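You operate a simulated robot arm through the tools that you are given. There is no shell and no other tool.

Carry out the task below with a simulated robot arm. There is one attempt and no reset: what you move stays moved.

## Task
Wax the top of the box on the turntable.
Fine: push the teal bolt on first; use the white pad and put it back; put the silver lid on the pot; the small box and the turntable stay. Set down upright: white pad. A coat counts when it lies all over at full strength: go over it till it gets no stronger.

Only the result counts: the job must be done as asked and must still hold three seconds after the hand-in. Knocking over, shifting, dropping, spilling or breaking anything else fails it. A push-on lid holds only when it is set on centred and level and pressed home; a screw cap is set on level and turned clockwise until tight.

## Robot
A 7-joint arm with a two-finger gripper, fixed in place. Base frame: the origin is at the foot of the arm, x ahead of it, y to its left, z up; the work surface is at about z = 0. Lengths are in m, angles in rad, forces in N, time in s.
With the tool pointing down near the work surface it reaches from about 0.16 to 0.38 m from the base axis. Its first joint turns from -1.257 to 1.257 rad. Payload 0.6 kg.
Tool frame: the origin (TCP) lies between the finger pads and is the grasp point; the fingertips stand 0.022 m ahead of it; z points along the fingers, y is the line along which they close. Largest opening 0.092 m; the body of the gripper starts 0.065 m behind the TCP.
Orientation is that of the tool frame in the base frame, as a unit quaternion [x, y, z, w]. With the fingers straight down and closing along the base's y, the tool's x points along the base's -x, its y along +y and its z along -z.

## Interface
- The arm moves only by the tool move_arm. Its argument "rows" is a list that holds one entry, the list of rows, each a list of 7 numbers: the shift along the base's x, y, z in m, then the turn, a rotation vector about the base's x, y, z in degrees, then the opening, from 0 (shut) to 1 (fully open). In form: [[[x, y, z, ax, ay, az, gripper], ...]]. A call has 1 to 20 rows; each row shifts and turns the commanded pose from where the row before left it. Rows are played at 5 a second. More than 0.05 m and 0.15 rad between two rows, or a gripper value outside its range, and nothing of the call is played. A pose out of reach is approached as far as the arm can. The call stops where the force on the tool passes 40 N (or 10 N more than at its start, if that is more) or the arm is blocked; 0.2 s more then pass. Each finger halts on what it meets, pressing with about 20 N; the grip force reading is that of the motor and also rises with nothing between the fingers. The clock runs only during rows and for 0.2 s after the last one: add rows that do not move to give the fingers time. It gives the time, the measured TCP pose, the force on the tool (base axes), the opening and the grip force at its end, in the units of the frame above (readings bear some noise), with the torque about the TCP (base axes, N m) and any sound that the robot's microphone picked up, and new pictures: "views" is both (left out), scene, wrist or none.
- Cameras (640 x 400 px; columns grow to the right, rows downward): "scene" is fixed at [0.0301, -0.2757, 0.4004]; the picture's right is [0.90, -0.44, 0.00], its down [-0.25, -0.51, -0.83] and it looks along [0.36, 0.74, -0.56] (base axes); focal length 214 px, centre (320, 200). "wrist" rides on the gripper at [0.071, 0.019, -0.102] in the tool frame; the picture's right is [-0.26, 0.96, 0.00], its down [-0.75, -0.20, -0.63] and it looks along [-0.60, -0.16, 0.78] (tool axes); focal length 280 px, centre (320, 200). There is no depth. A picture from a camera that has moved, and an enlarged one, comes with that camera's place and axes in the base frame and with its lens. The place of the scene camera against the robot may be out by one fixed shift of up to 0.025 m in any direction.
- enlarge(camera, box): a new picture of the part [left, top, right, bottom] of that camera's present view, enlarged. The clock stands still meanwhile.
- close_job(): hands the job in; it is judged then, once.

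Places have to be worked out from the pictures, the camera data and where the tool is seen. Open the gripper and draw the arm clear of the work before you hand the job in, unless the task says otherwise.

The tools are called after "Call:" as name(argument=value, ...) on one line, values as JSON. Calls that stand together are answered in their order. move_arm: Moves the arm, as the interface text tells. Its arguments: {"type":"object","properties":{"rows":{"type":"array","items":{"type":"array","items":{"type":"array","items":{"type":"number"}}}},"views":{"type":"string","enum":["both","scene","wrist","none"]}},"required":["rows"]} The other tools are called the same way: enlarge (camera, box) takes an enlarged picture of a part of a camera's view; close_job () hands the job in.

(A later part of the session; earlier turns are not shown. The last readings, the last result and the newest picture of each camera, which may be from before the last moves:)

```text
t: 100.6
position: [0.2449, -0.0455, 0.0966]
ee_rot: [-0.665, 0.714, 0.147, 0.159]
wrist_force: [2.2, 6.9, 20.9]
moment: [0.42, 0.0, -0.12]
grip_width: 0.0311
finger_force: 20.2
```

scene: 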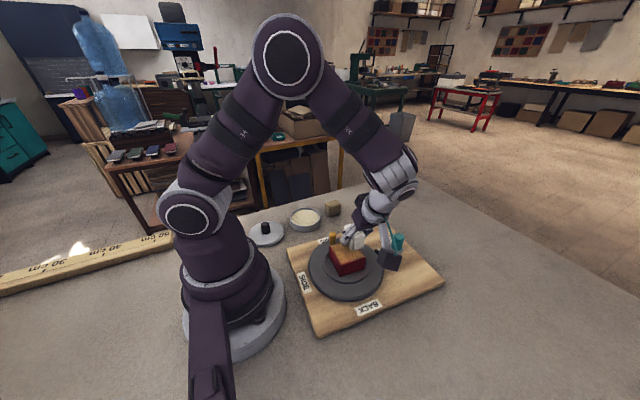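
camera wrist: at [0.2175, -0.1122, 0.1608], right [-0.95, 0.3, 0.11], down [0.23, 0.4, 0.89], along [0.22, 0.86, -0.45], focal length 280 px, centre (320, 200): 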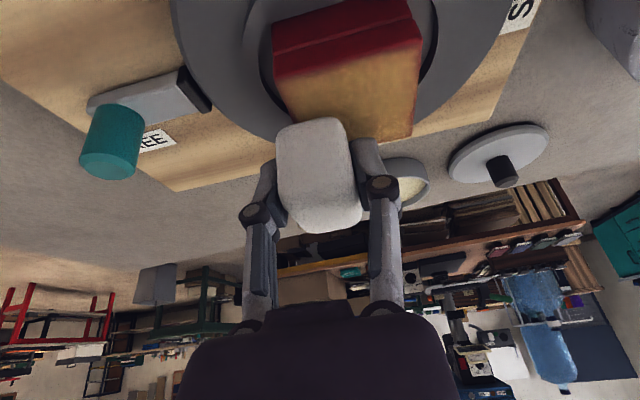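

20.9 N at the front-right corner. I ease 0.3 mm and scrub along the front edge toward -x.

Call:
move_arm(rows=[[[-0.004, 0, 0.0003, 0, 0, 0, 0], [-0.005, 0, 0, 0, 0, 0, 0], [-0.005, 0, 0, 0, 0, 0, 0], [-0.005, 0, 0, 0, 0, 0, 0], [-0.005, 0, 0, 0, 0, 0, 0], [-0.005, 0, 0, 0, 0, 0, 0], [0, 0, 0, 0, 0, 0, 0]]])

Call:
enlarge(camera="scene", box=[315, 215, 395, 275])

```text
t: 102.2
position: [0.2167, -0.0456, 0.0977]
ee_rot: [-0.666, 0.713, 0.148, 0.159]
wrist_force: [1.0, -0.8, 3.7]
moment: [0.01, -0.09, 0.03]
grip_width: 0.0311
finger_force: 20.0
camera wrist: at [0.1907, -0.1512, 0.1598], right [-0.95, 0.3, 0.11], down [0.23, 0.4, 0.89], along [0.22, 0.86, -0.45], focal length 280 px, centre (320, 200)
```

scene: 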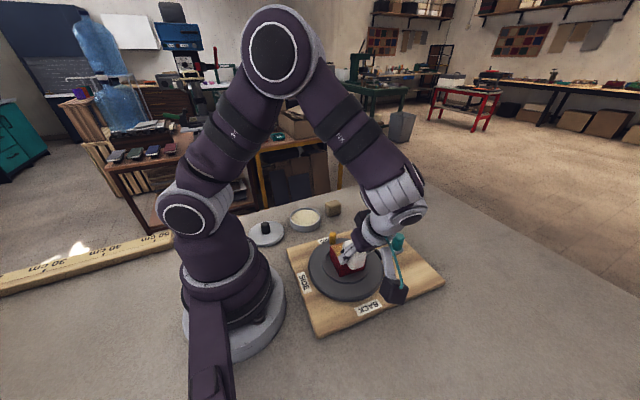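
wrist: 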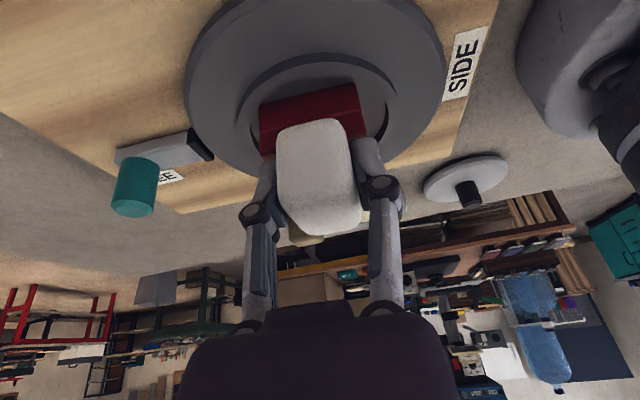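

```text
6.67 times, centred on (355, 245) of scene
camera zoom: at [0.0301, -0.2757, 0.4004], right [0.9, -0.44, 0.0], down [-0.25, -0.51, -0.83], along [0.36, 0.74, -0.56], focal length 1430 px, centre (87, -100)
```

zoom: 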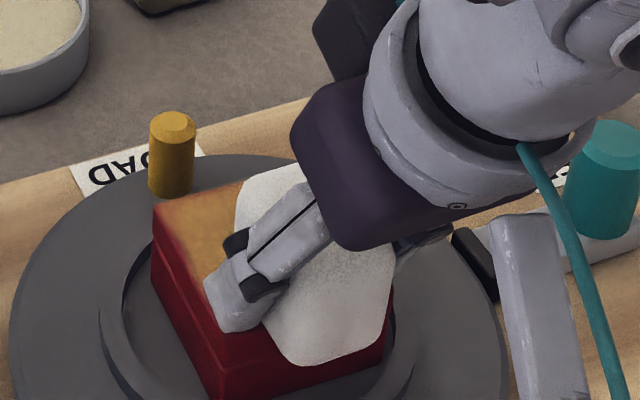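

Contact holds at 3.7 N. I continue along the front edge to the left corner and back a bit with slight extra press.

Call:
move_arm(rows=[[[-0.005, 0, -0.0002, 0, 0, 0, 0], [-0.005, 0, 0, 0, 0, 0, 0], [-0.005, 0, -0.0001, 0, 0, 0, 0], [-0.005, 0, 0, 0, 0, 0, 0], [0, 0, 0, 0, 0, 0, 0]]], views="none")

```text
t: 103.4
position: [0.1966, -0.0458, 0.0997]
ee_rot: [-0.667, 0.713, 0.148, 0.158]
wrist_force: [0.3, 0.1, -1.2]
moment: [0.03, -0.01, -0.02]
grip_width: 0.0313
finger_force: 20.4
```

Call:
move_arm(rows=[[[0, 0, -0.0004, 0, 0, 0, 0], [0, 0, -0.0003, 0, 0, 0, 0], [0, 0, 0, 0, 0, 0, 0]]], views="none")

```text
t: 104.2
position: [0.1966, -0.0444, 0.0986]
ee_rot: [-0.665, 0.715, 0.147, 0.158]
wrist_force: [0.4, 0.4, -0.4]
moment: [0.0, -0.01, -0.01]
grip_width: 0.0311
finger_force: 20.0
```

No contact here even 1 mm lower, so I raise slightly and inspect whether the box is still sitting level.

Call:
move_arm(rows=[[[0, 0, 0.01, 0, 0, 0, 0], [0, 0, 0.03, 0, 0, 0, 0], [0, 0, 0.03, 0, 0, 0, 0], [0, 0.02, 0.02, 0, 0, 0, 0], [0, 0.03, 0, 0, 0, 0, 0], [0, 0.03, 0, 0, 0, 0, 0], [0, 0.03, 0, 0, 0, 0, 0], [0, 0, 0, 0, 0, 0, 0]]])

Call:
enlarge(camera="scene", box=[310, 225, 390, 285])

Call:
enlarge(camera="scene", box=[305, 225, 395, 305])

```text
t: 106.0
position: [0.1982, 0.063, 0.1865]
ee_rot: [-0.666, 0.714, 0.147, 0.158]
wrist_force: [-0.9, 0.6, -0.5]
moment: [0.0, 0.01, -0.04]
grip_width: 0.0313
finger_force: 20.1
camera wrist: at [0.1717, -0.0428, 0.2484], right [-0.95, 0.3, 0.11], down [0.23, 0.4, 0.89], along [0.22, 0.86, -0.45], focal length 280 px, centre (320, 200)
```

scene: 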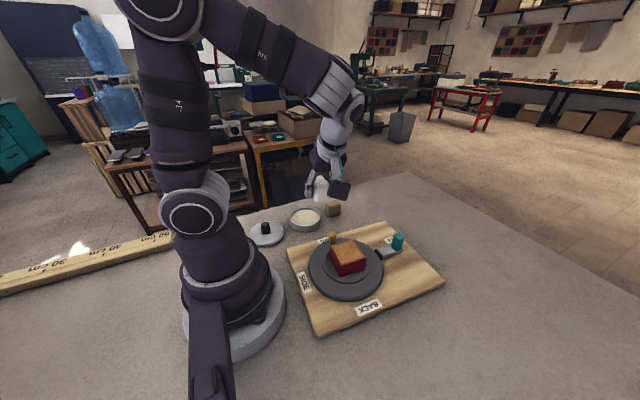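
wrist: 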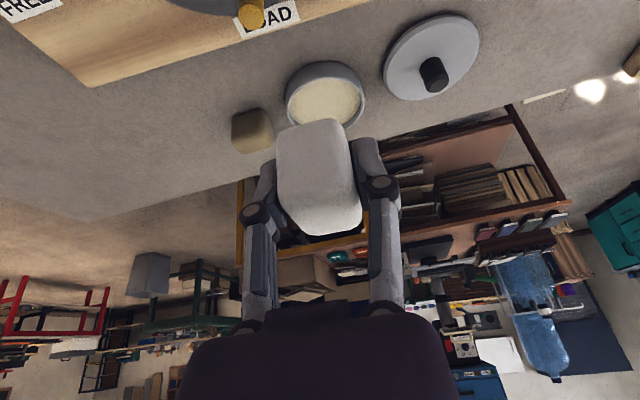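

```text
6.67 times, centred on (350, 255) of scene
camera zoom: at [0.0301, -0.2757, 0.4004], right [0.9, -0.44, 0.0], down [-0.25, -0.51, -0.83], along [0.36, 0.74, -0.56], focal length 1430 px, centre (120, -167)
```

zoom: 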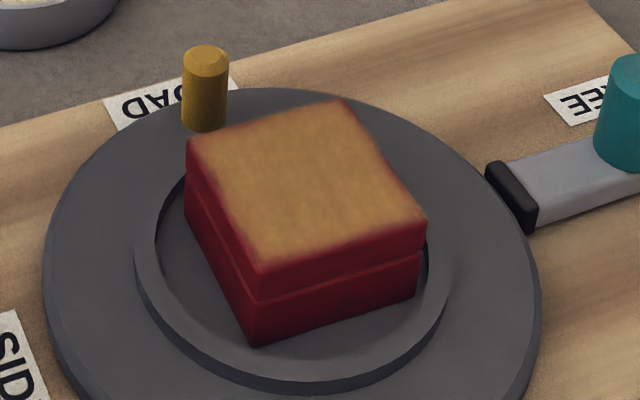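

```text
5.00 times, centred on (350, 265) of scene
camera zoom: at [0.0301, -0.2757, 0.4004], right [0.9, -0.44, 0.0], down [-0.25, -0.51, -0.83], along [0.36, 0.74, -0.56], focal length 1072 px, centre (170, -125)
```

zoom: 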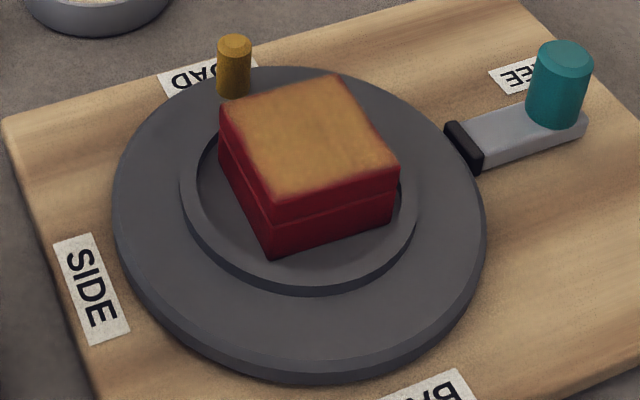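

The coat looks nearly uniform; box and board are in place (box moved under 2 mm). I zoom in further on the edges.

Call:
enlarge(camera="scene", box=[328, 236, 376, 268])

```text
12.50 times, centred on (352, 252) of scene
camera zoom: at [0.0301, -0.2757, 0.4004], right [0.9, -0.44, 0.0], down [-0.25, -0.51, -0.83], along [0.36, 0.74, -0.56], focal length 2681 px, centre (-80, -450)
```

zoom: 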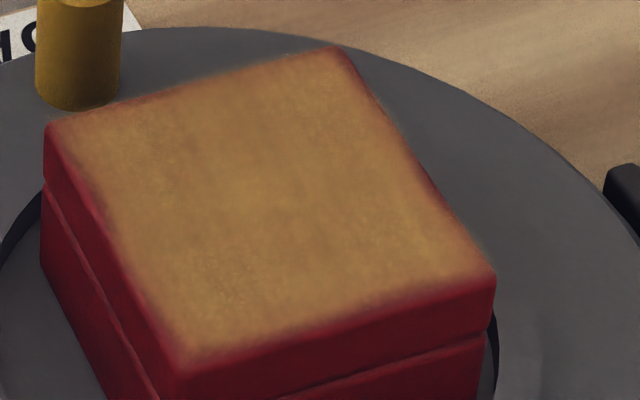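

Central area is even; the front and left margins could be fuller. I go back to the box centre, to set the pad flat, regrip it squarely, and then make final edge passes.

Call:
move_arm(rows=[[[0.008, -0.03, 0, 0, 0, 0, 0], [0.008, -0.03, 0, 0, 0, 0, 0], [0.008, -0.03, -0.01, 0, 0, 0, 0], [0, 0, -0.03, 0, 0, 0, 0], [0, 0, -0.03, 0, 0, 0, 0], [0, 0, -0.012, 0, 0, 0, 0], [0, 0, -0.003, 0, 0, 0, 0], [0, 0, 0, 0, 0, 0, 0]]], views="none")

```text
t: 107.8
position: [0.2202, -0.0278, 0.1026]
ee_rot: [-0.666, 0.714, 0.148, 0.159]
wrist_force: [-0.7, -0.1, -0.6]
moment: [-0.01, 0.0, -0.03]
grip_width: 0.0307
finger_force: 20.0
```

Call:
move_arm(rows=[[[0, 0, -0.001, 0, 0, 0, 0], [0, 0, -0.001, 0, 0, 0, 0], [0, 0, -0.0008, 0, 0, 0, 0], [0, 0, -0.0005, 0, 0, 0, 0], [0, 0, 0, 0, 0, 0, 0]]], views="none")

```text
t: 109.0
position: [0.2207, -0.0255, 0.0981]
ee_rot: [-0.667, 0.713, 0.148, 0.157]
wrist_force: [-0.8, -0.3, 0.0]
moment: [0.0, 0.0, 0.03]
grip_width: 0.031
finger_force: 19.9
```

The pad is just above the box top; I lower in 0.4 mm steps to a light contact.

Call:
move_arm(rows=[[[0, 0, -0.0004, 0, 0, 0, 0], [0, 0, -0.0003, 0, 0, 0, 0], [0, 0, 0, 0, 0, 0, 0]]], views="none")

```text
t: 109.8
position: [0.2206, -0.0252, 0.0986]
ee_rot: [-0.667, 0.713, 0.148, 0.158]
wrist_force: [0.4, -0.1, -0.3]
moment: [-0.02, -0.01, 0.0]
grip_width: 0.0312
finger_force: 20.1
```

Call:
move_arm(rows=[[[0, 0, -0.0004, 0, 0, 0, 0], [0, 0, -0.0004, 0, 0, 0, 0], [0, 0, 0, 0, 0, 0, 0]]])

Call:
enlarge(camera="scene", box=[315, 215, 395, 275])

```text
t: 110.6
position: [0.2203, -0.0267, 0.0978]
ee_rot: [-0.667, 0.713, 0.149, 0.159]
wrist_force: [-1.3, 5.0, 22.6]
moment: [0.02, 0.03, 0.0]
grip_width: 0.0309
finger_force: 19.9
camera wrist: at [0.1952, -0.1317, 0.1589], right [-0.95, 0.3, 0.11], down [0.23, 0.4, 0.89], along [0.22, 0.86, -0.45], focal length 280 px, centre (320, 200)
```

scene: 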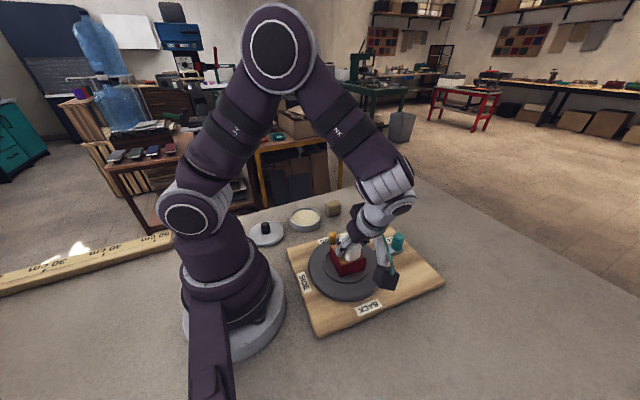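
wrist: 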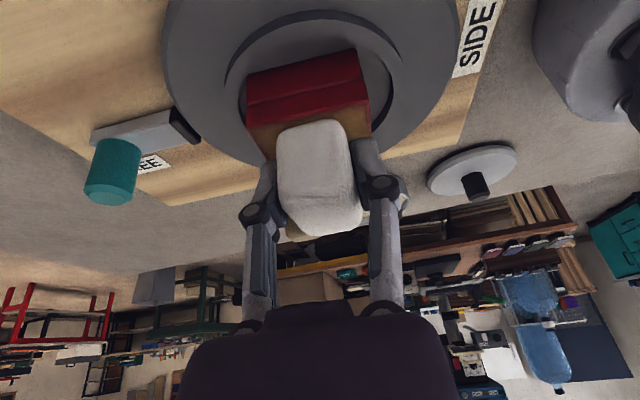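

```text
6.67 times, centred on (355, 245) of scene
camera zoom: at [0.0301, -0.2757, 0.4004], right [0.9, -0.44, 0.0], down [-0.25, -0.51, -0.83], along [0.36, 0.74, -0.56], focal length 1430 px, centre (87, -100)
```

zoom: 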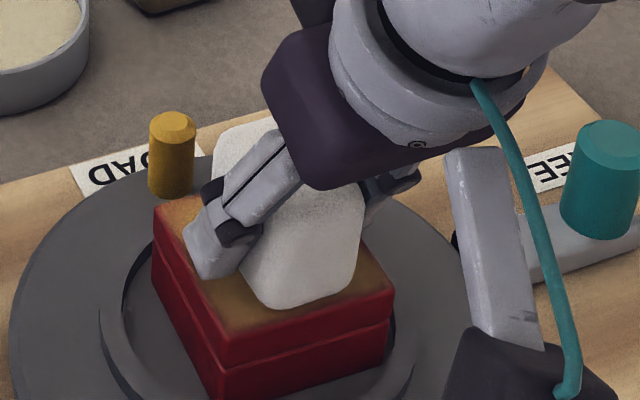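

22.6 N here. I ease off, open so the pad lies flat, rise about 3.5 mm in total and regrip.

Call:
move_arm(rows=[[[0, 0, 0.0005, 0, 0, 0, 0], [0, 0, 0, 0, 0, 0, 0.45], [0, 0, 0, 0, 0, 0, 0.5], [0, 0, 0, 0, 0, 0, 0.5], [0, 0, 0.003, 0, 0, 0, 0.5], [0, 0, 0, 0, 0, 0, 0.5], [0, 0, 0, 0, 0, 0, 0.3], [0, 0, 0, 0, 0, 0, 0.1], [0, 0, 0, 0, 0, 0, 0], [0, 0, 0, 0, 0, 0, 0], [0, 0, 0, 0, 0, 0, 0], [0, 0, 0, 0, 0, 0, 0]]])

Call:
enlarge(camera="scene", box=[315, 215, 395, 275])

```text
t: 113.2
position: [0.2206, -0.0277, 0.1013]
ee_rot: [-0.666, 0.713, 0.148, 0.159]
wrist_force: [0.0, 0.3, 3.2]
moment: [0.03, 0.0, -0.02]
grip_width: 0.031
finger_force: 20.2
camera wrist: at [0.1941, -0.132, 0.1626], right [-0.95, 0.3, 0.11], down [0.23, 0.4, 0.89], along [0.22, 0.86, -0.45], focal length 280 px, centre (320, 200)
```

scene: 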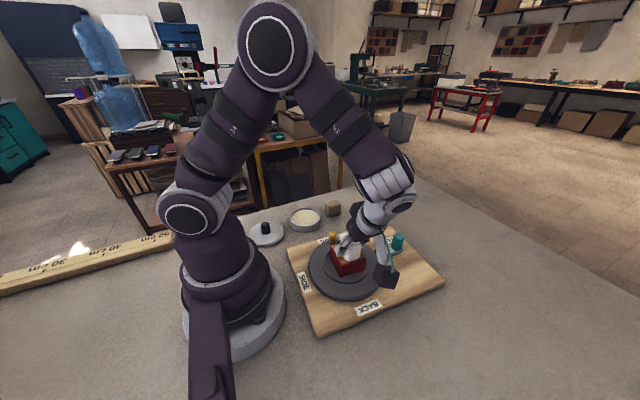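
wrist: 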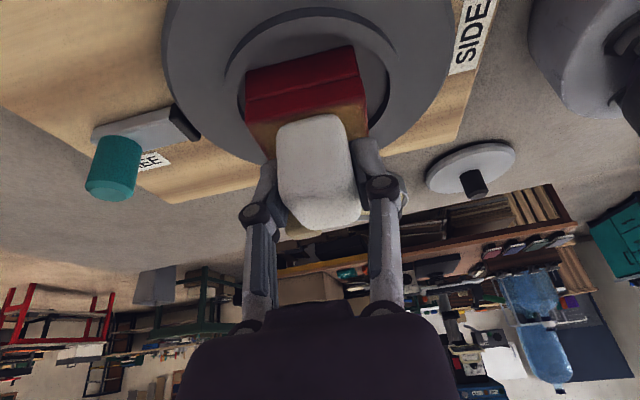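

```text
6.67 times, centred on (355, 245) of scene
camera zoom: at [0.0301, -0.2757, 0.4004], right [0.9, -0.44, 0.0], down [-0.25, -0.51, -0.83], along [0.36, 0.74, -0.56], focal length 1430 px, centre (87, -100)
```

zoom: 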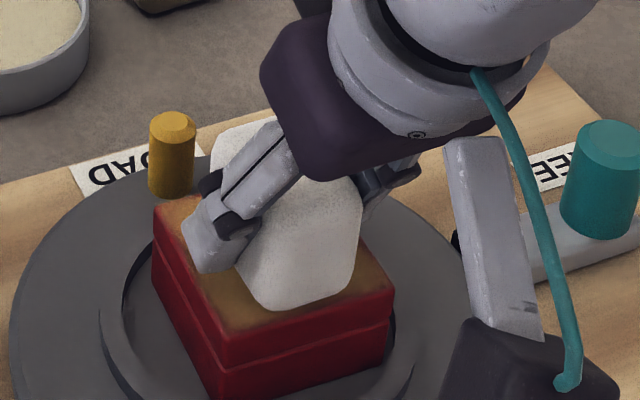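

Flat and lightly touching (3 N). I press slightly and move slowly to the front edge, then along it toward -x.

Call:
move_arm(rows=[[[0, -0.004, -0.0002, 0, 0, 0, 0], [0, -0.005, 0, 0, 0, 0, 0], [0, -0.005, 0, 0, 0, 0, 0], [0, -0.005, 0, 0, 0, 0, 0], [-0.004, 0, 0, 0, 0, 0, 0], [-0.005, 0, 0, 0, 0, 0, 0], [-0.005, 0, 0, 0, 0, 0, 0], [-0.005, 0, 0, 0, 0, 0, 0], [-0.004, 0, 0, 0, 0, 0, 0]]], views="none")

```text
t: 115.2
position: [0.1985, -0.0448, 0.1009]
ee_rot: [-0.665, 0.715, 0.147, 0.157]
wrist_force: [3.4, 1.0, 7.7]
moment: [0.13, -0.15, -0.02]
grip_width: 0.031
finger_force: 20.3
```

Good: 7.7 N at the front-left corner. I scrub along the left edge toward +y.

Call:
move_arm(rows=[[[-0.002, 0.004, 0, 0, 0, 0, 0], [0, 0.005, 0, 0, 0, 0, 0], [0, 0.005, 0, 0, 0, 0, 0], [0, 0.005, 0, 0, 0, 0, 0], [0, 0.005, 0, 0, 0, 0, 0], [0, 0.005, 0, 0, 0, 0, 0], [0, 0.005, 0, 0, 0, 0, 0], [0, 0.005, 0, 0, 0, 0, 0]]], views="none")

```text
t: 117.0
position: [0.1953, -0.0053, 0.1019]
ee_rot: [-0.665, 0.715, 0.147, 0.158]
wrist_force: [0.4, -2.7, 4.1]
moment: [-0.12, 0.0, -0.01]
grip_width: 0.0309
finger_force: 20.2
```

Still in contact (4 N). I go along the back edge toward +x with slight extra press.

Call:
move_arm(rows=[[[0.005, 0, -0.0002, 0, 0, 0, 0], [0.005, 0, 0, 0, 0, 0, 0], [0.005, 0, -0.0001, 0, 0, 0, 0], [0.005, 0, 0, 0, 0, 0, 0], [0.005, 0, -0.0001, 0, 0, 0, 0], [0.005, 0, 0, 0, 0, 0, 0], [0.005, 0, -0.0001, 0, 0, 0, 0], [0.005, 0, 0, 0, 0, 0, 0], [0.005, 0, 0, 0, 0, 0, 0], [0.005, 0, 0, 0, 0, 0, 0]]], views="none")

```text
t: 119.2
position: [0.2462, -0.0057, 0.1002]
ee_rot: [-0.666, 0.714, 0.147, 0.158]
wrist_force: [-4.7, 1.2, 11.8]
moment: [0.0, 0.23, -0.05]
grip_width: 0.031
finger_force: 20.4
```

11.8 N, good contact. Now the right edge toward -y.

Call:
move_arm(rows=[[[0, -0.005, 0, 0, 0, 0, 0], [0, -0.005, 0, 0, 0, 0, 0], [0, -0.005, 0, 0, 0, 0, 0], [0, -0.005, -0.0001, 0, 0, 0, 0], [0, -0.005, 0, 0, 0, 0, 0], [0, -0.005, -0.0001, 0, 0, 0, 0], [0, -0.005, 0, 0, 0, 0, 0], [0, -0.005, 0, 0, 0, 0, 0]]], views="none")

```text
t: 121.0
position: [0.2454, -0.0473, 0.0999]
ee_rot: [-0.665, 0.714, 0.148, 0.159]
wrist_force: [0.6, 2.5, 6.6]
moment: [0.14, -0.02, -0.01]
grip_width: 0.0317
finger_force: 19.5
```

Still 6.6 N. Now the front edge toward -x with slight extra press, then view.

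Call:
move_arm(rows=[[[-0.005, 0, -0.0001, 0, 0, 0, 0], [-0.005, 0, 0, 0, 0, 0, 0], [-0.005, 0, 0, 0, 0, 0, 0], [-0.005, 0, 0, 0, 0, 0, 0], [-0.005, 0, 0, 0, 0, 0, 0], [-0.005, 0, 0, 0, 0, 0, 0], [-0.005, 0, 0, 0, 0, 0, 0], [-0.005, 0, 0, 0, 0, 0, 0], [-0.005, 0, 0, 0, 0, 0, 0], [-0.004, 0, 0, 0, 0, 0, 0]]])

Call:
enlarge(camera="wrist", box=[200, 40, 440, 240])

```text
t: 123.2
position: [0.1972, -0.0469, 0.0995]
ee_rot: [-0.667, 0.713, 0.148, 0.159]
wrist_force: [7.8, 2.3, 18.6]
moment: [0.25, -0.39, -0.12]
grip_width: 0.031
finger_force: 20.8
camera wrist: at [0.1713, -0.1518, 0.161], right [-0.95, 0.3, 0.11], down [0.23, 0.4, 0.89], along [0.22, 0.86, -0.45], focal length 280 px, centre (320, 200)
```

scene: 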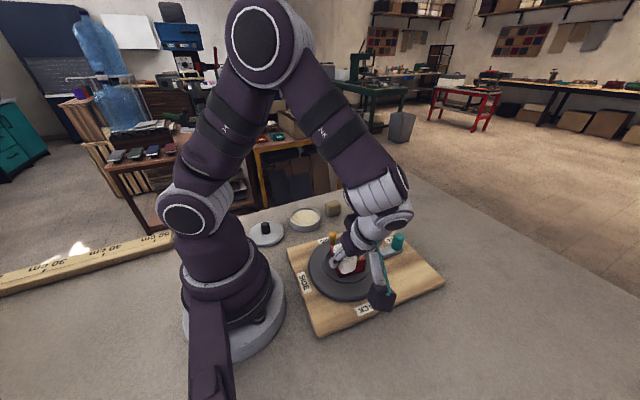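
wrist: 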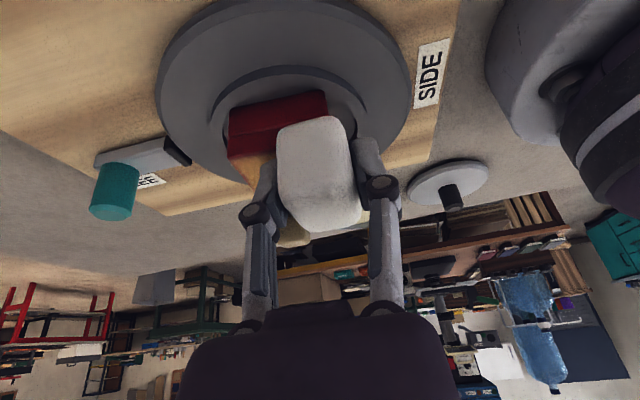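

```text
2.00 times, centred on (320, 140) of wrist
camera zoom: at [0.1713, -0.1518, 0.161], right [-0.95, 0.3, 0.11], down [0.23, 0.4, 0.89], along [0.22, 0.86, -0.45], focal length 561 px, centre (320, 320)
```

zoom: 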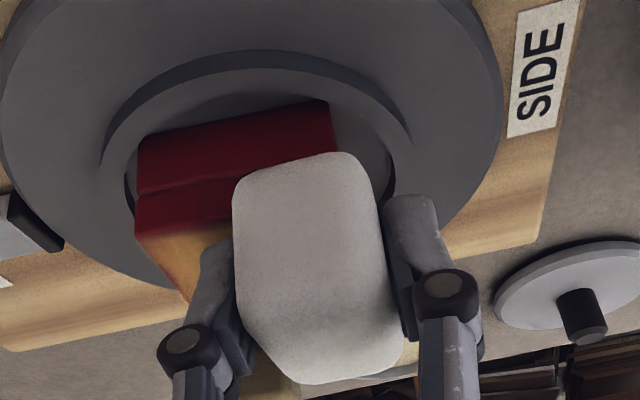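

A full perimeter pass was made with contact throughout. I lift away toward +y and inspect the coat.

Call:
move_arm(rows=[[[0, 0.003, 0.005, 0, 0, 0, 0], [0, 0, 0.03, 0, 0, 0, 0], [0, 0, 0.03, 0, 0, 0, 0], [0, 0.02, 0.02, 0, 0, 0, 0], [0, 0.03, 0, 0, 0, 0, 0], [0, 0.03, 0, 0, 0, 0, 0], [0, 0.03, 0, 0, 0, 0, 0], [0, 0, 0, 0, 0, 0, 0]]], views="scene")

Call:
enlarge(camera="scene", box=[328, 236, 376, 268])

Call:
enlarge(camera="scene", box=[305, 225, 395, 305])

```text
t: 125.0
position: [0.1959, 0.066, 0.1867]
ee_rot: [-0.665, 0.715, 0.147, 0.159]
wrist_force: [-0.4, -0.8, -0.3]
moment: [0.02, -0.01, -0.01]
grip_width: 0.0309
finger_force: 19.7
```

scene: 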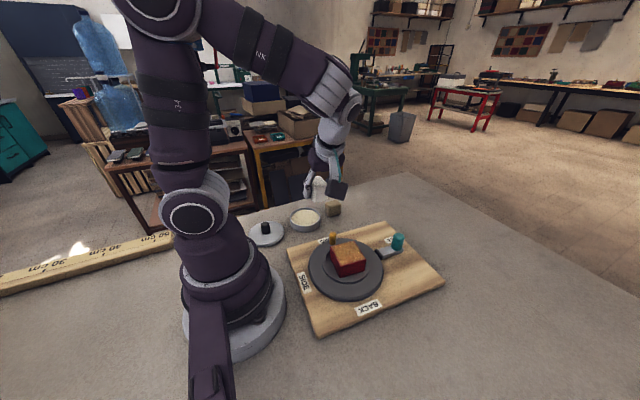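

```text
12.50 times, centred on (352, 252) of scene
camera zoom: at [0.0301, -0.2757, 0.4004], right [0.9, -0.44, 0.0], down [-0.25, -0.51, -0.83], along [0.36, 0.74, -0.56], focal length 2681 px, centre (-80, -450)
```

zoom: 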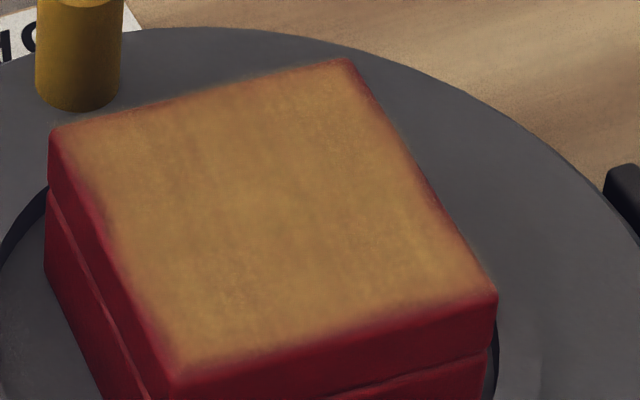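

```text
5.00 times, centred on (350, 265) of scene
camera zoom: at [0.0301, -0.2757, 0.4004], right [0.9, -0.44, 0.0], down [-0.25, -0.51, -0.83], along [0.36, 0.74, -0.56], focal length 1072 px, centre (170, -125)
```

zoom: 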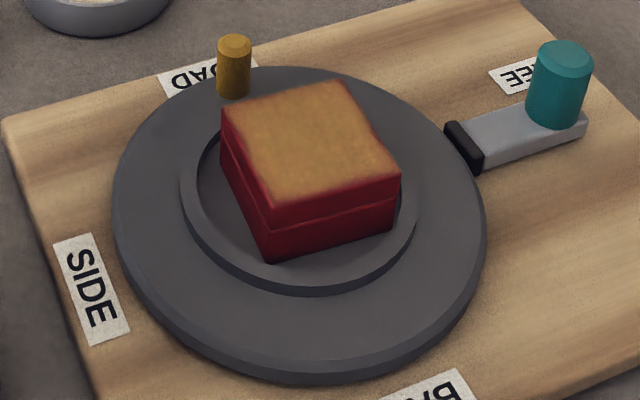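

The coat reaches almost to all edges now. For a sharper check I move the wrist camera to look at the box top from the front side.

Call:
move_arm(rows=[[[0.02, -0.03, 0, 0, 0, 0, 0], [0.02, -0.03, 0, 0, 0, 0, 0], [0.02, -0.03, 0, 0, 0, 0, 0], [0.02, -0.03, 0, 0, 0, 0, 0], [0.004, -0.006, -0.01, 0, 0, 0, 0], [0, 0, 0, 0, 0, 0, 0]]], views="wrist")

Call:
enlarge(camera="wrist", box=[340, 20, 480, 130])

```text
t: 126.4
position: [0.2816, -0.0578, 0.1754]
ee_rot: [-0.666, 0.714, 0.148, 0.157]
wrist_force: [0.3, 0.2, 1.0]
moment: [-0.03, -0.04, -0.02]
grip_width: 0.031
finger_force: 20.4
camera wrist: at [0.2554, -0.1636, 0.2361], right [-0.95, 0.3, 0.11], down [0.23, 0.4, 0.89], along [0.22, 0.86, -0.45], focal length 280 px, centre (320, 200)
```

wrist: 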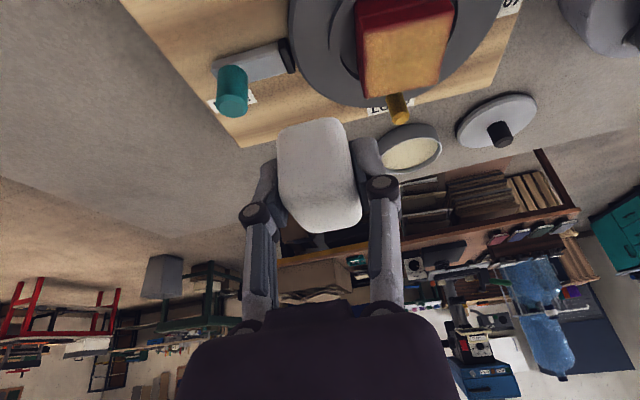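

```text
3.64 times, centred on (410, 75) of wrist
camera zoom: at [0.2554, -0.1636, 0.2361], right [-0.95, 0.3, 0.11], down [0.23, 0.4, 0.89], along [0.22, 0.86, -0.45], focal length 1020 px, centre (-7, 654)
```

zoom: 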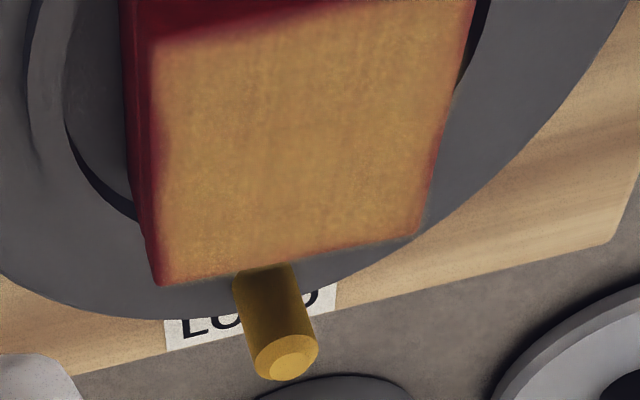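

The top is evenly golden right to its edges. Waxing is complete; I now rotate the tool back by -90° while carrying the pad toward its original spot.

Call:
move_arm(rows=[[[0.007, 0.022, 0.002, 0, 0, -8.2, 0], [0.007, 0.022, 0, 0, 0, -8.2, 0], [0.007, 0.022, 0, 0, 0, -8.2, 0], [0.007, 0.022, 0, 0, 0, -8.2, 0], [0.007, 0.022, 0, 0, 0, -8.2, 0], [0.007, 0.022, 0, 0, 0, -8.2, 0], [0.007, 0.022, 0, 0, 0, -8.2, 0], [0.007, 0.022, -0.005, 0, 0, -8.2, 0], [0.007, 0.022, -0.005, 0, 0, -8.2, 0], [0.007, 0.022, -0.005, 0, 0, -8.2, 0], [0.009, 0.022, -0.005, 0, 0, -8, 0], [0, 0, 0, 0, 0, 0, 0]]])

Call:
enlarge(camera="scene", box=[310, 150, 400, 220])

```text
t: 129.0
position: [0.3582, 0.1836, 0.1599]
ee_rot: [0.035, 0.976, -0.007, 0.216]
wrist_force: [0.9, 0.2, -0.2]
moment: [-0.02, 0.01, -0.02]
grip_width: 0.031
finger_force: 20.1
camera wrist: at [0.2538, 0.2099, 0.2203], right [0.31, 0.95, 0.11], down [0.4, -0.23, 0.89], along [0.86, -0.23, -0.45], focal length 280 px, centre (320, 200)
```

scene: 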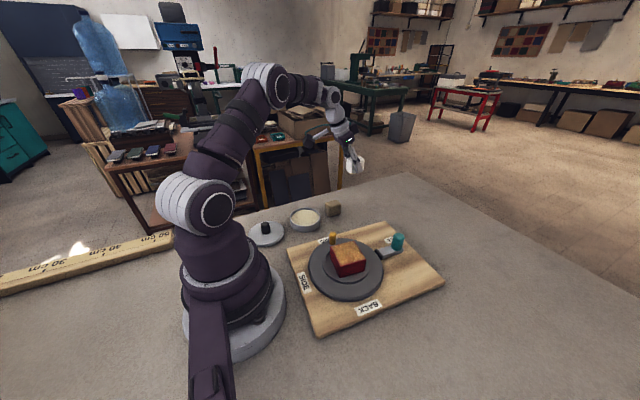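
wrist: 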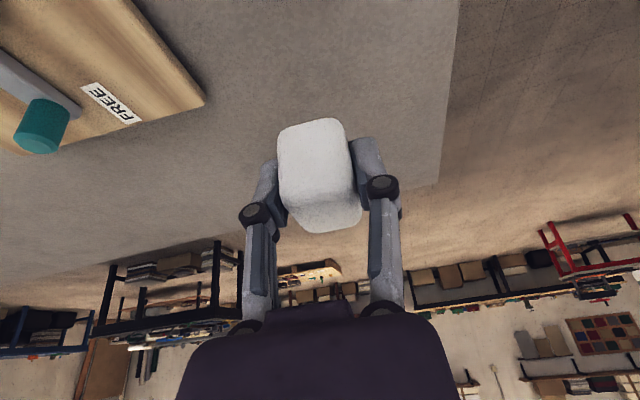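

```text
5.71 times, centred on (355, 185) of scene
camera zoom: at [0.0301, -0.2757, 0.4004], right [0.9, -0.44, 0.0], down [-0.25, -0.51, -0.83], along [0.36, 0.74, -0.56], focal length 1226 px, centre (120, 286)
```

zoom: 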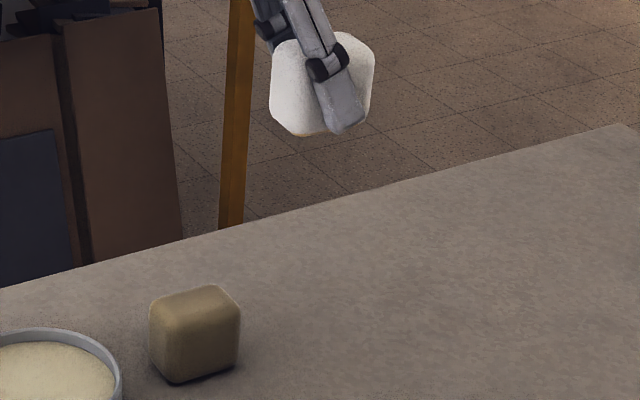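

Pad upright over the area. I move over its original spot and lower to just above the table.

Call:
move_arm(rows=[[[0.013, 0, -0.02, 0, 0, 0, 0], [0.013, 0, -0.02, 0, 0, 0, 0], [0, 0, -0.03, 0, 0, 0, 0], [0, 0, -0.03, 0, 0, 0, 0], [0, 0, -0.018, 0, 0, 0, 0], [0, 0, 0, 0, 0, 0, 0]]])

Call:
enlarge(camera="scene", box=[310, 150, 400, 220])

```text
t: 130.4
position: [0.3855, 0.1841, 0.037]
ee_rot: [0.033, 0.976, -0.007, 0.217]
wrist_force: [0.9, 0.6, -0.2]
moment: [0.04, 0.02, -0.01]
grip_width: 0.031
finger_force: 20.1
camera wrist: at [0.2801, 0.2105, 0.099], right [0.3, 0.95, 0.11], down [0.4, -0.23, 0.89], along [0.86, -0.22, -0.45], focal length 280 px, centre (320, 200)
```

scene: 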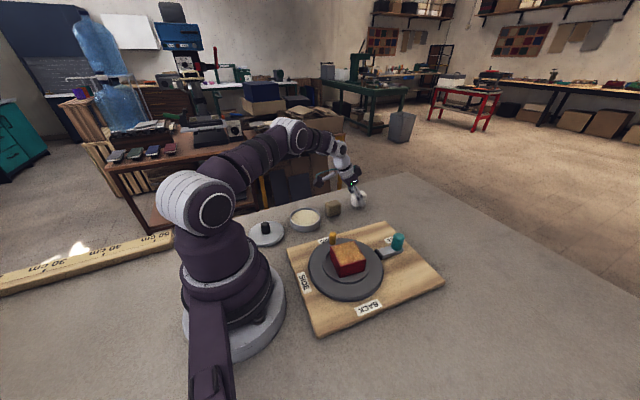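
wrist: 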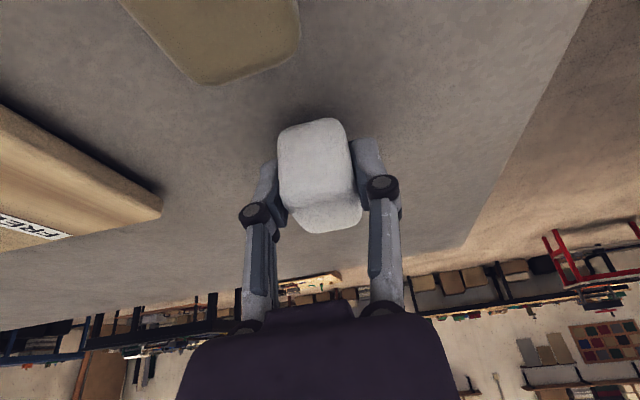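

```text
5.71 times, centred on (355, 185) of scene
camera zoom: at [0.0301, -0.2757, 0.4004], right [0.9, -0.44, 0.0], down [-0.25, -0.51, -0.83], along [0.36, 0.74, -0.56], focal length 1226 px, centre (120, 286)
```

zoom: 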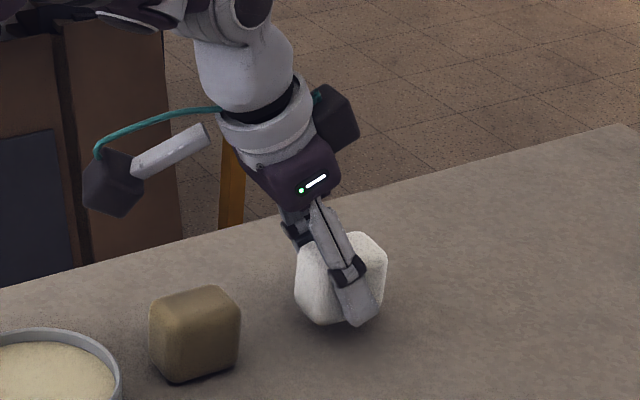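

Pad is about 9 mm above the table and well aligned with its original place. I lower step by step to contact.

Call:
move_arm(rows=[[[-0.0015, 0, -0.004, 0, 0, 0, 0], [0, 0, -0.002, 0, 0, 0, 0], [0, 0, -0.001, 0, 0, 0, 0], [0, 0, 0, 0, 0, 0, 0]]], views="none")

```text
t: 131.4
position: [0.383, 0.1832, 0.031]
ee_rot: [0.034, 0.976, -0.008, 0.216]
wrist_force: [-0.3, 0.0, 0.2]
moment: [0.02, 0.02, 0.05]
grip_width: 0.0308
finger_force: 19.6
```

Call:
move_arm(rows=[[[0, 0, -0.0008, 0, 0, 0, 0], [0, 0, -0.0008, 0, 0, 0, 0], [0, 0, 0, 0, 0, 0, 0]]], views="none")

```text
t: 132.2
position: [0.3826, 0.1821, 0.0302]
ee_rot: [0.033, 0.976, -0.008, 0.217]
wrist_force: [0.3, 0.3, -0.2]
moment: [-0.02, 0.02, -0.02]
grip_width: 0.0308
finger_force: 20.3
```

Not yet touching; I continue down in small steps.

Call:
move_arm(rows=[[[0, 0, -0.0008, 0, 0, 0, 0], [0, 0, -0.0008, 0, 0, 0, 0], [0, 0, 0, 0, 0, 0, 0]]])

Call:
enlarge(camera="scene", box=[310, 150, 400, 220])

```text
t: 133.0
position: [0.383, 0.1817, 0.0271]
ee_rot: [0.033, 0.976, -0.007, 0.216]
wrist_force: [0.7, -0.8, 1.2]
moment: [-0.01, 0.03, 0.0]
grip_width: 0.0308
finger_force: 20.3
camera wrist: at [0.2785, 0.2092, 0.0896], right [0.3, 0.95, 0.11], down [0.4, -0.23, 0.89], along [0.86, -0.22, -0.45], focal length 280 px, centre (320, 200)
```

scene: 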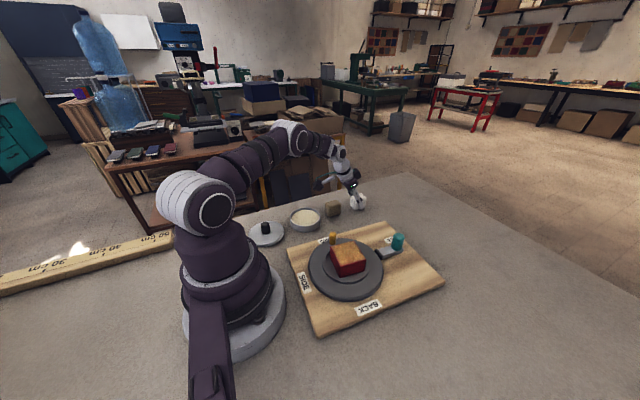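
wrist: 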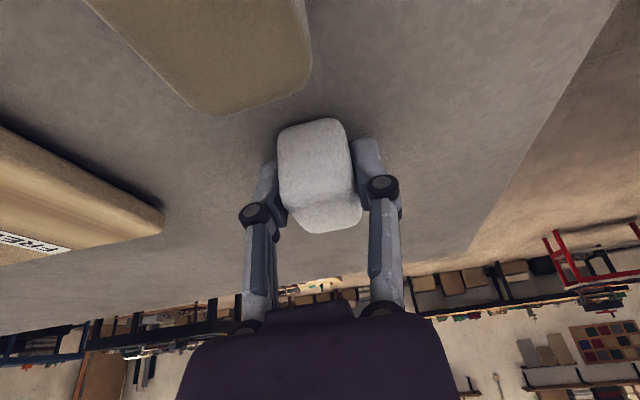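

```text
5.71 times, centred on (355, 185) of scene
camera zoom: at [0.0301, -0.2757, 0.4004], right [0.9, -0.44, 0.0], down [-0.25, -0.51, -0.83], along [0.36, 0.74, -0.56], focal length 1226 px, centre (120, 286)
```

zoom: 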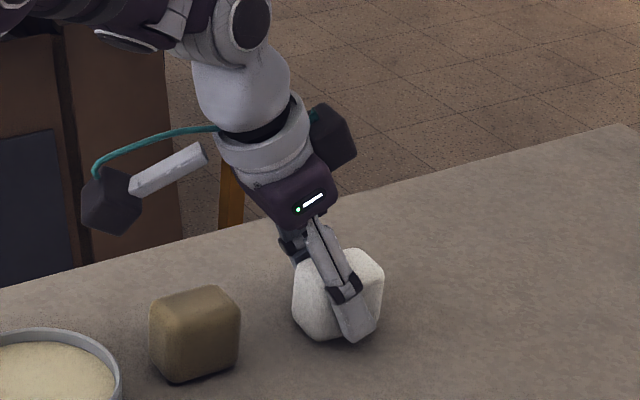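

Call:
move_arm(rows=[[[0, 0, -0.0005, 0, 0, 0, 0], [0, 0, 0, 0, 0, 0, 0]]], views="none")

```text
t: 133.6
position: [0.383, 0.183, 0.0268]
ee_rot: [0.034, 0.975, -0.008, 0.218]
wrist_force: [0.2, -2.9, 15.6]
moment: [-0.1, 0.15, -0.02]
grip_width: 0.031
finger_force: 20.0
```

Firm contact (15.6 N). I ease off, open the fingers to release the pad, and rise straight up.

Call:
move_arm(rows=[[[0, 0, 0.0006, 0, 0, 0, 0], [0, 0, 0, 0, 0, 0, 0.4], [0, 0, 0, 0, 0, 0, 0.55], [0, 0, 0, 0, 0, 0, 0.7], [0, 0, 0, 0, 0, 0, 0.7], [0, 0, 0.015, 0, 0, 0, 0.7], [0, 0, 0.03, 0, 0, 0, 0.7], [0, 0, 0.03, 0, 0, 0, 0.7], [0, 0, 0, 0, 0, 0, 0.7]]])

Call:
enlarge(camera="scene", box=[310, 180, 385, 230])

```text
t: 135.6
position: [0.3837, 0.183, 0.1042]
ee_rot: [0.033, 0.976, -0.007, 0.217]
wrist_force: [0.0, -0.3, -0.6]
moment: [0.05, -0.01, 0.03]
grip_width: 0.0643
finger_force: 0.0
camera wrist: at [0.2785, 0.209, 0.1652], right [0.3, 0.95, 0.11], down [0.4, -0.23, 0.89], along [0.86, -0.22, -0.45], focal length 280 px, centre (320, 200)
```

scene: 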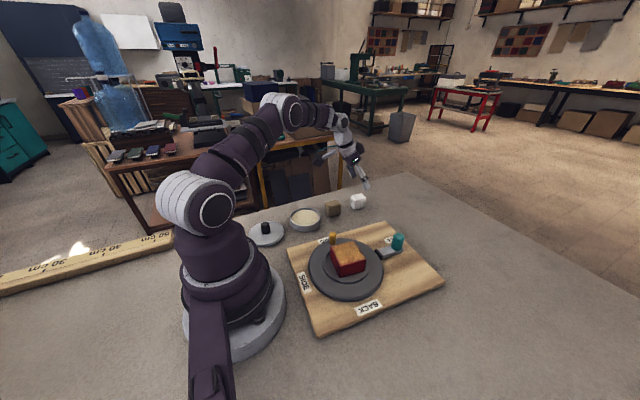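
wrist: 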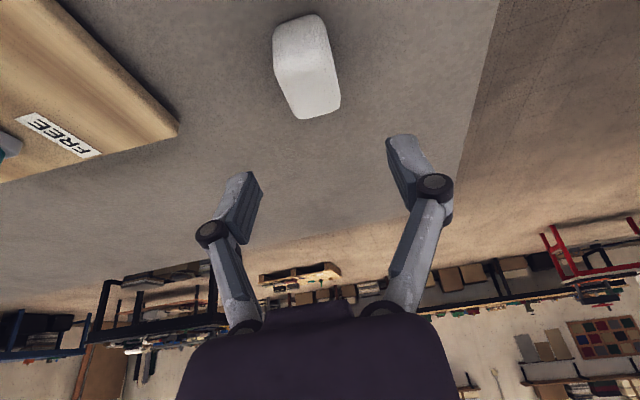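

```text
8.00 times, centred on (348, 205) of scene
camera zoom: at [0.0301, -0.2757, 0.4004], right [0.9, -0.44, 0.0], down [-0.25, -0.51, -0.83], along [0.36, 0.74, -0.56], focal length 1716 px, centre (100, 160)
```

zoom: 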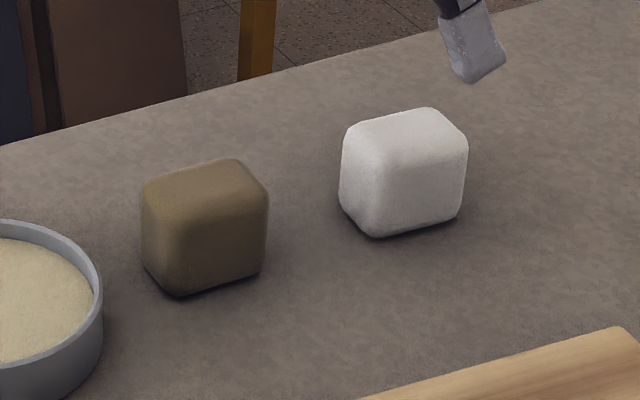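

The white pad stands upright exactly where it was. Next the lid: I bring the tool vertical, yaw to 40°, and move near the lid to look at it.

Call:
move_arm(rows=[[[-0.02, 0, 0.03, 0.58, 8.31, 0, 0.7], [-0.02, 0, 0.03, 0.58, 8.31, 0, 0.7], [-0.02, 0, 0.03, 0.58, 8.31, 0, 0.7], [-0.034, -0.007, 0, 0, 0, 7.33, 0.7], [-0.034, -0.007, 0, 0, 0, 7.33, 0.7], [-0.034, -0.007, 0, 0, 0, 7.33, 0.7], [-0.034, -0.007, 0, 0, 0, 7.33, 0.7], [-0.034, -0.007, 0, 0, 0, 7.33, 0.7], [-0.034, -0.007, 0, 0, 0, 7.33, 0.7], [0, 0, 0, 0, 0, 0, 0.7]]])

Call:
enlarge(camera="wrist", box=[240, 0, 480, 160])

Call:
enlarge(camera="scene", box=[235, 190, 335, 260])

```text
t: 137.8
position: [0.111, 0.1368, 0.1918]
ee_rot: [-0.343, 0.939, 0.001, 0.0]
wrist_force: [0.6, -0.1, -0.4]
moment: [0.02, -0.02, 0.03]
grip_width: 0.0643
finger_force: 0.1
out of reach, approached as far as the arm can: row 3
camera wrist: at [0.0455, 0.1054, 0.2914], right [-0.42, 0.91, 0.0], down [0.71, 0.33, 0.63], along [0.57, 0.26, -0.78], focal length 280 px, centre (320, 200)
```

scene: 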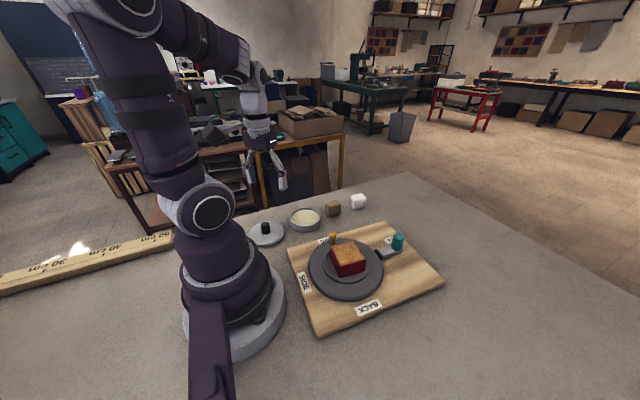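
wrist: 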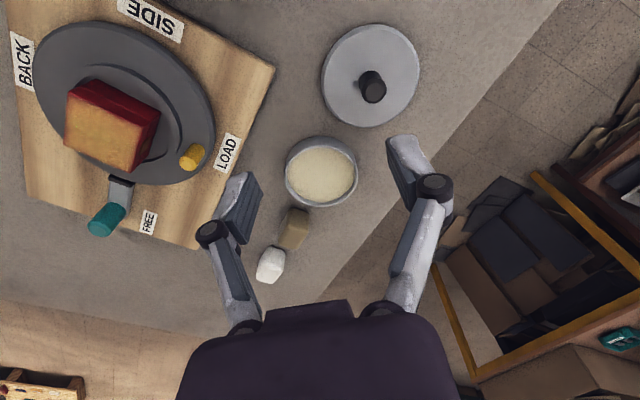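

```text
2.50 times, centred on (360, 80) of wrist
camera zoom: at [0.0455, 0.1054, 0.2914], right [-0.42, 0.91, 0.0], down [0.71, 0.33, 0.63], along [0.57, 0.26, -0.78], focal length 701 px, centre (220, 500)
```

zoom: 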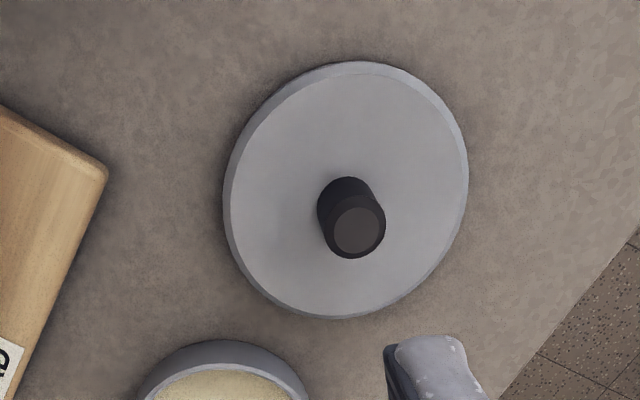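

```text
5.71 times, centred on (285, 225) of scene
camera zoom: at [0.0301, -0.2757, 0.4004], right [0.9, -0.44, 0.0], down [-0.25, -0.51, -0.83], along [0.36, 0.74, -0.56], focal length 1226 px, centre (520, 57)
```

zoom: 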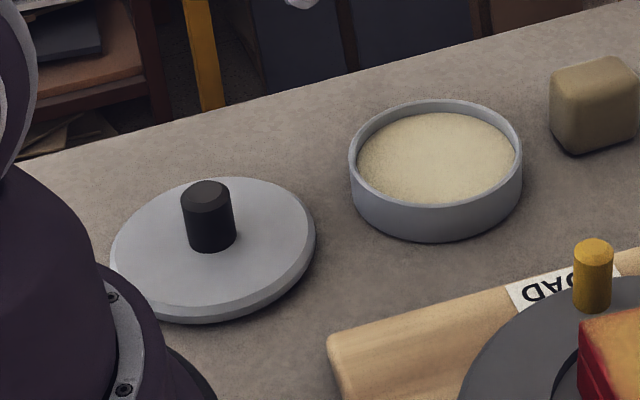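

Everything is in place, and the lid is visible: its centre I estimate at about (0.097,0.182), knob top z≈0.034, knob diameter about 0.02. I hover over it at z=0.10 and refine.

Call:
move_arm(rows=[[[-0.005, 0.015, -0.03, 0, 0, 0, 0.7], [-0.005, 0.015, -0.03, 0, 0, 0, 0.7], [-0.004, 0.015, -0.03, 0, 0, 0, 0.7], [0, 0, 0, 0, 0, 0, 0.7]]])

Call:
enlarge(camera="wrist", box=[200, 0, 440, 200])

Call:
enlarge(camera="scene", box=[235, 190, 335, 260])

```text
t: 138.8
position: [0.0985, 0.1797, 0.1029]
ee_rot: [-0.342, 0.94, 0.0, 0.001]
wrist_force: [-0.6, 0.0, 0.9]
moment: [-0.02, 0.0, 0.0]
grip_width: 0.0642
finger_force: 0.0
camera wrist: at [0.033, 0.149, 0.203], right [-0.42, 0.91, 0.0], down [0.71, 0.33, 0.63], along [0.57, 0.26, -0.78], focal length 280 px, centre (320, 200)
```

scene: 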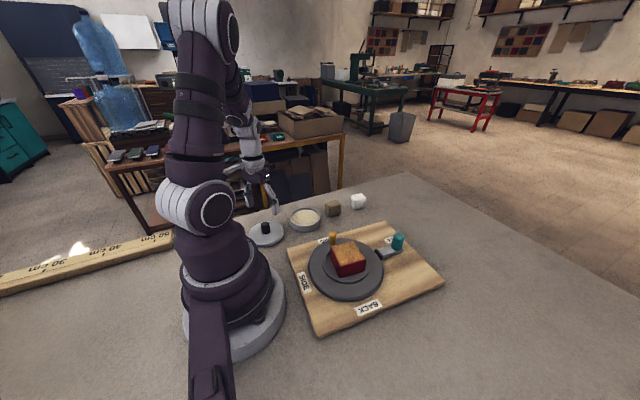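
wrist: 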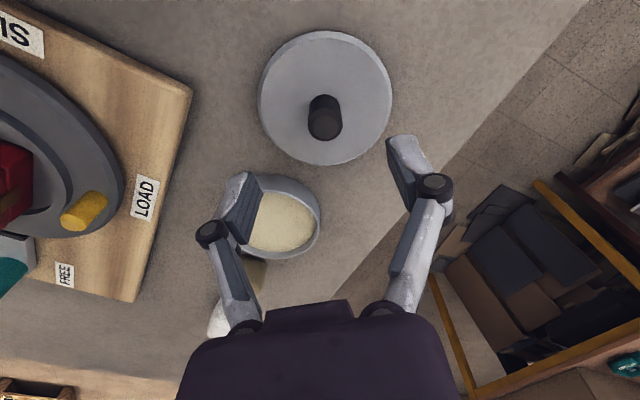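

```text
2.00 times, centred on (320, 100) of wrist
camera zoom: at [0.033, 0.149, 0.203], right [-0.42, 0.91, 0.0], down [0.71, 0.33, 0.63], along [0.57, 0.26, -0.78], focal length 561 px, centre (320, 400)
```

zoom: 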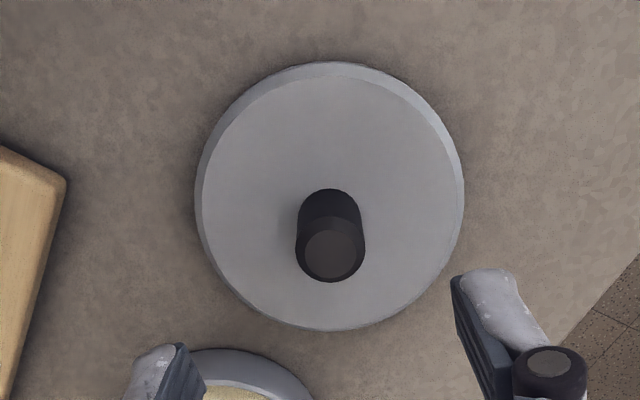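

```text
5.71 times, centred on (285, 225) of scene
camera zoom: at [0.0301, -0.2757, 0.4004], right [0.9, -0.44, 0.0], down [-0.25, -0.51, -0.83], along [0.36, 0.74, -0.56], focal length 1226 px, centre (520, 57)
```

zoom: 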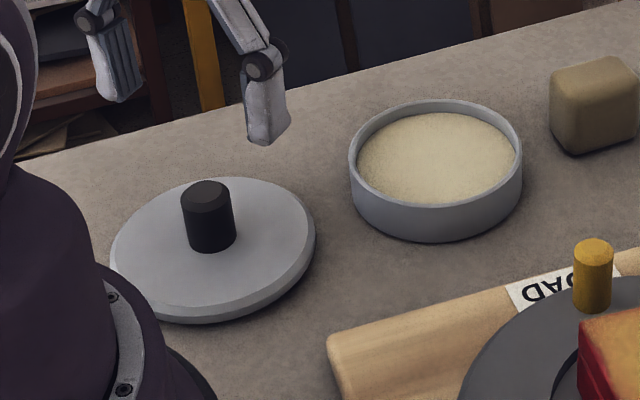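

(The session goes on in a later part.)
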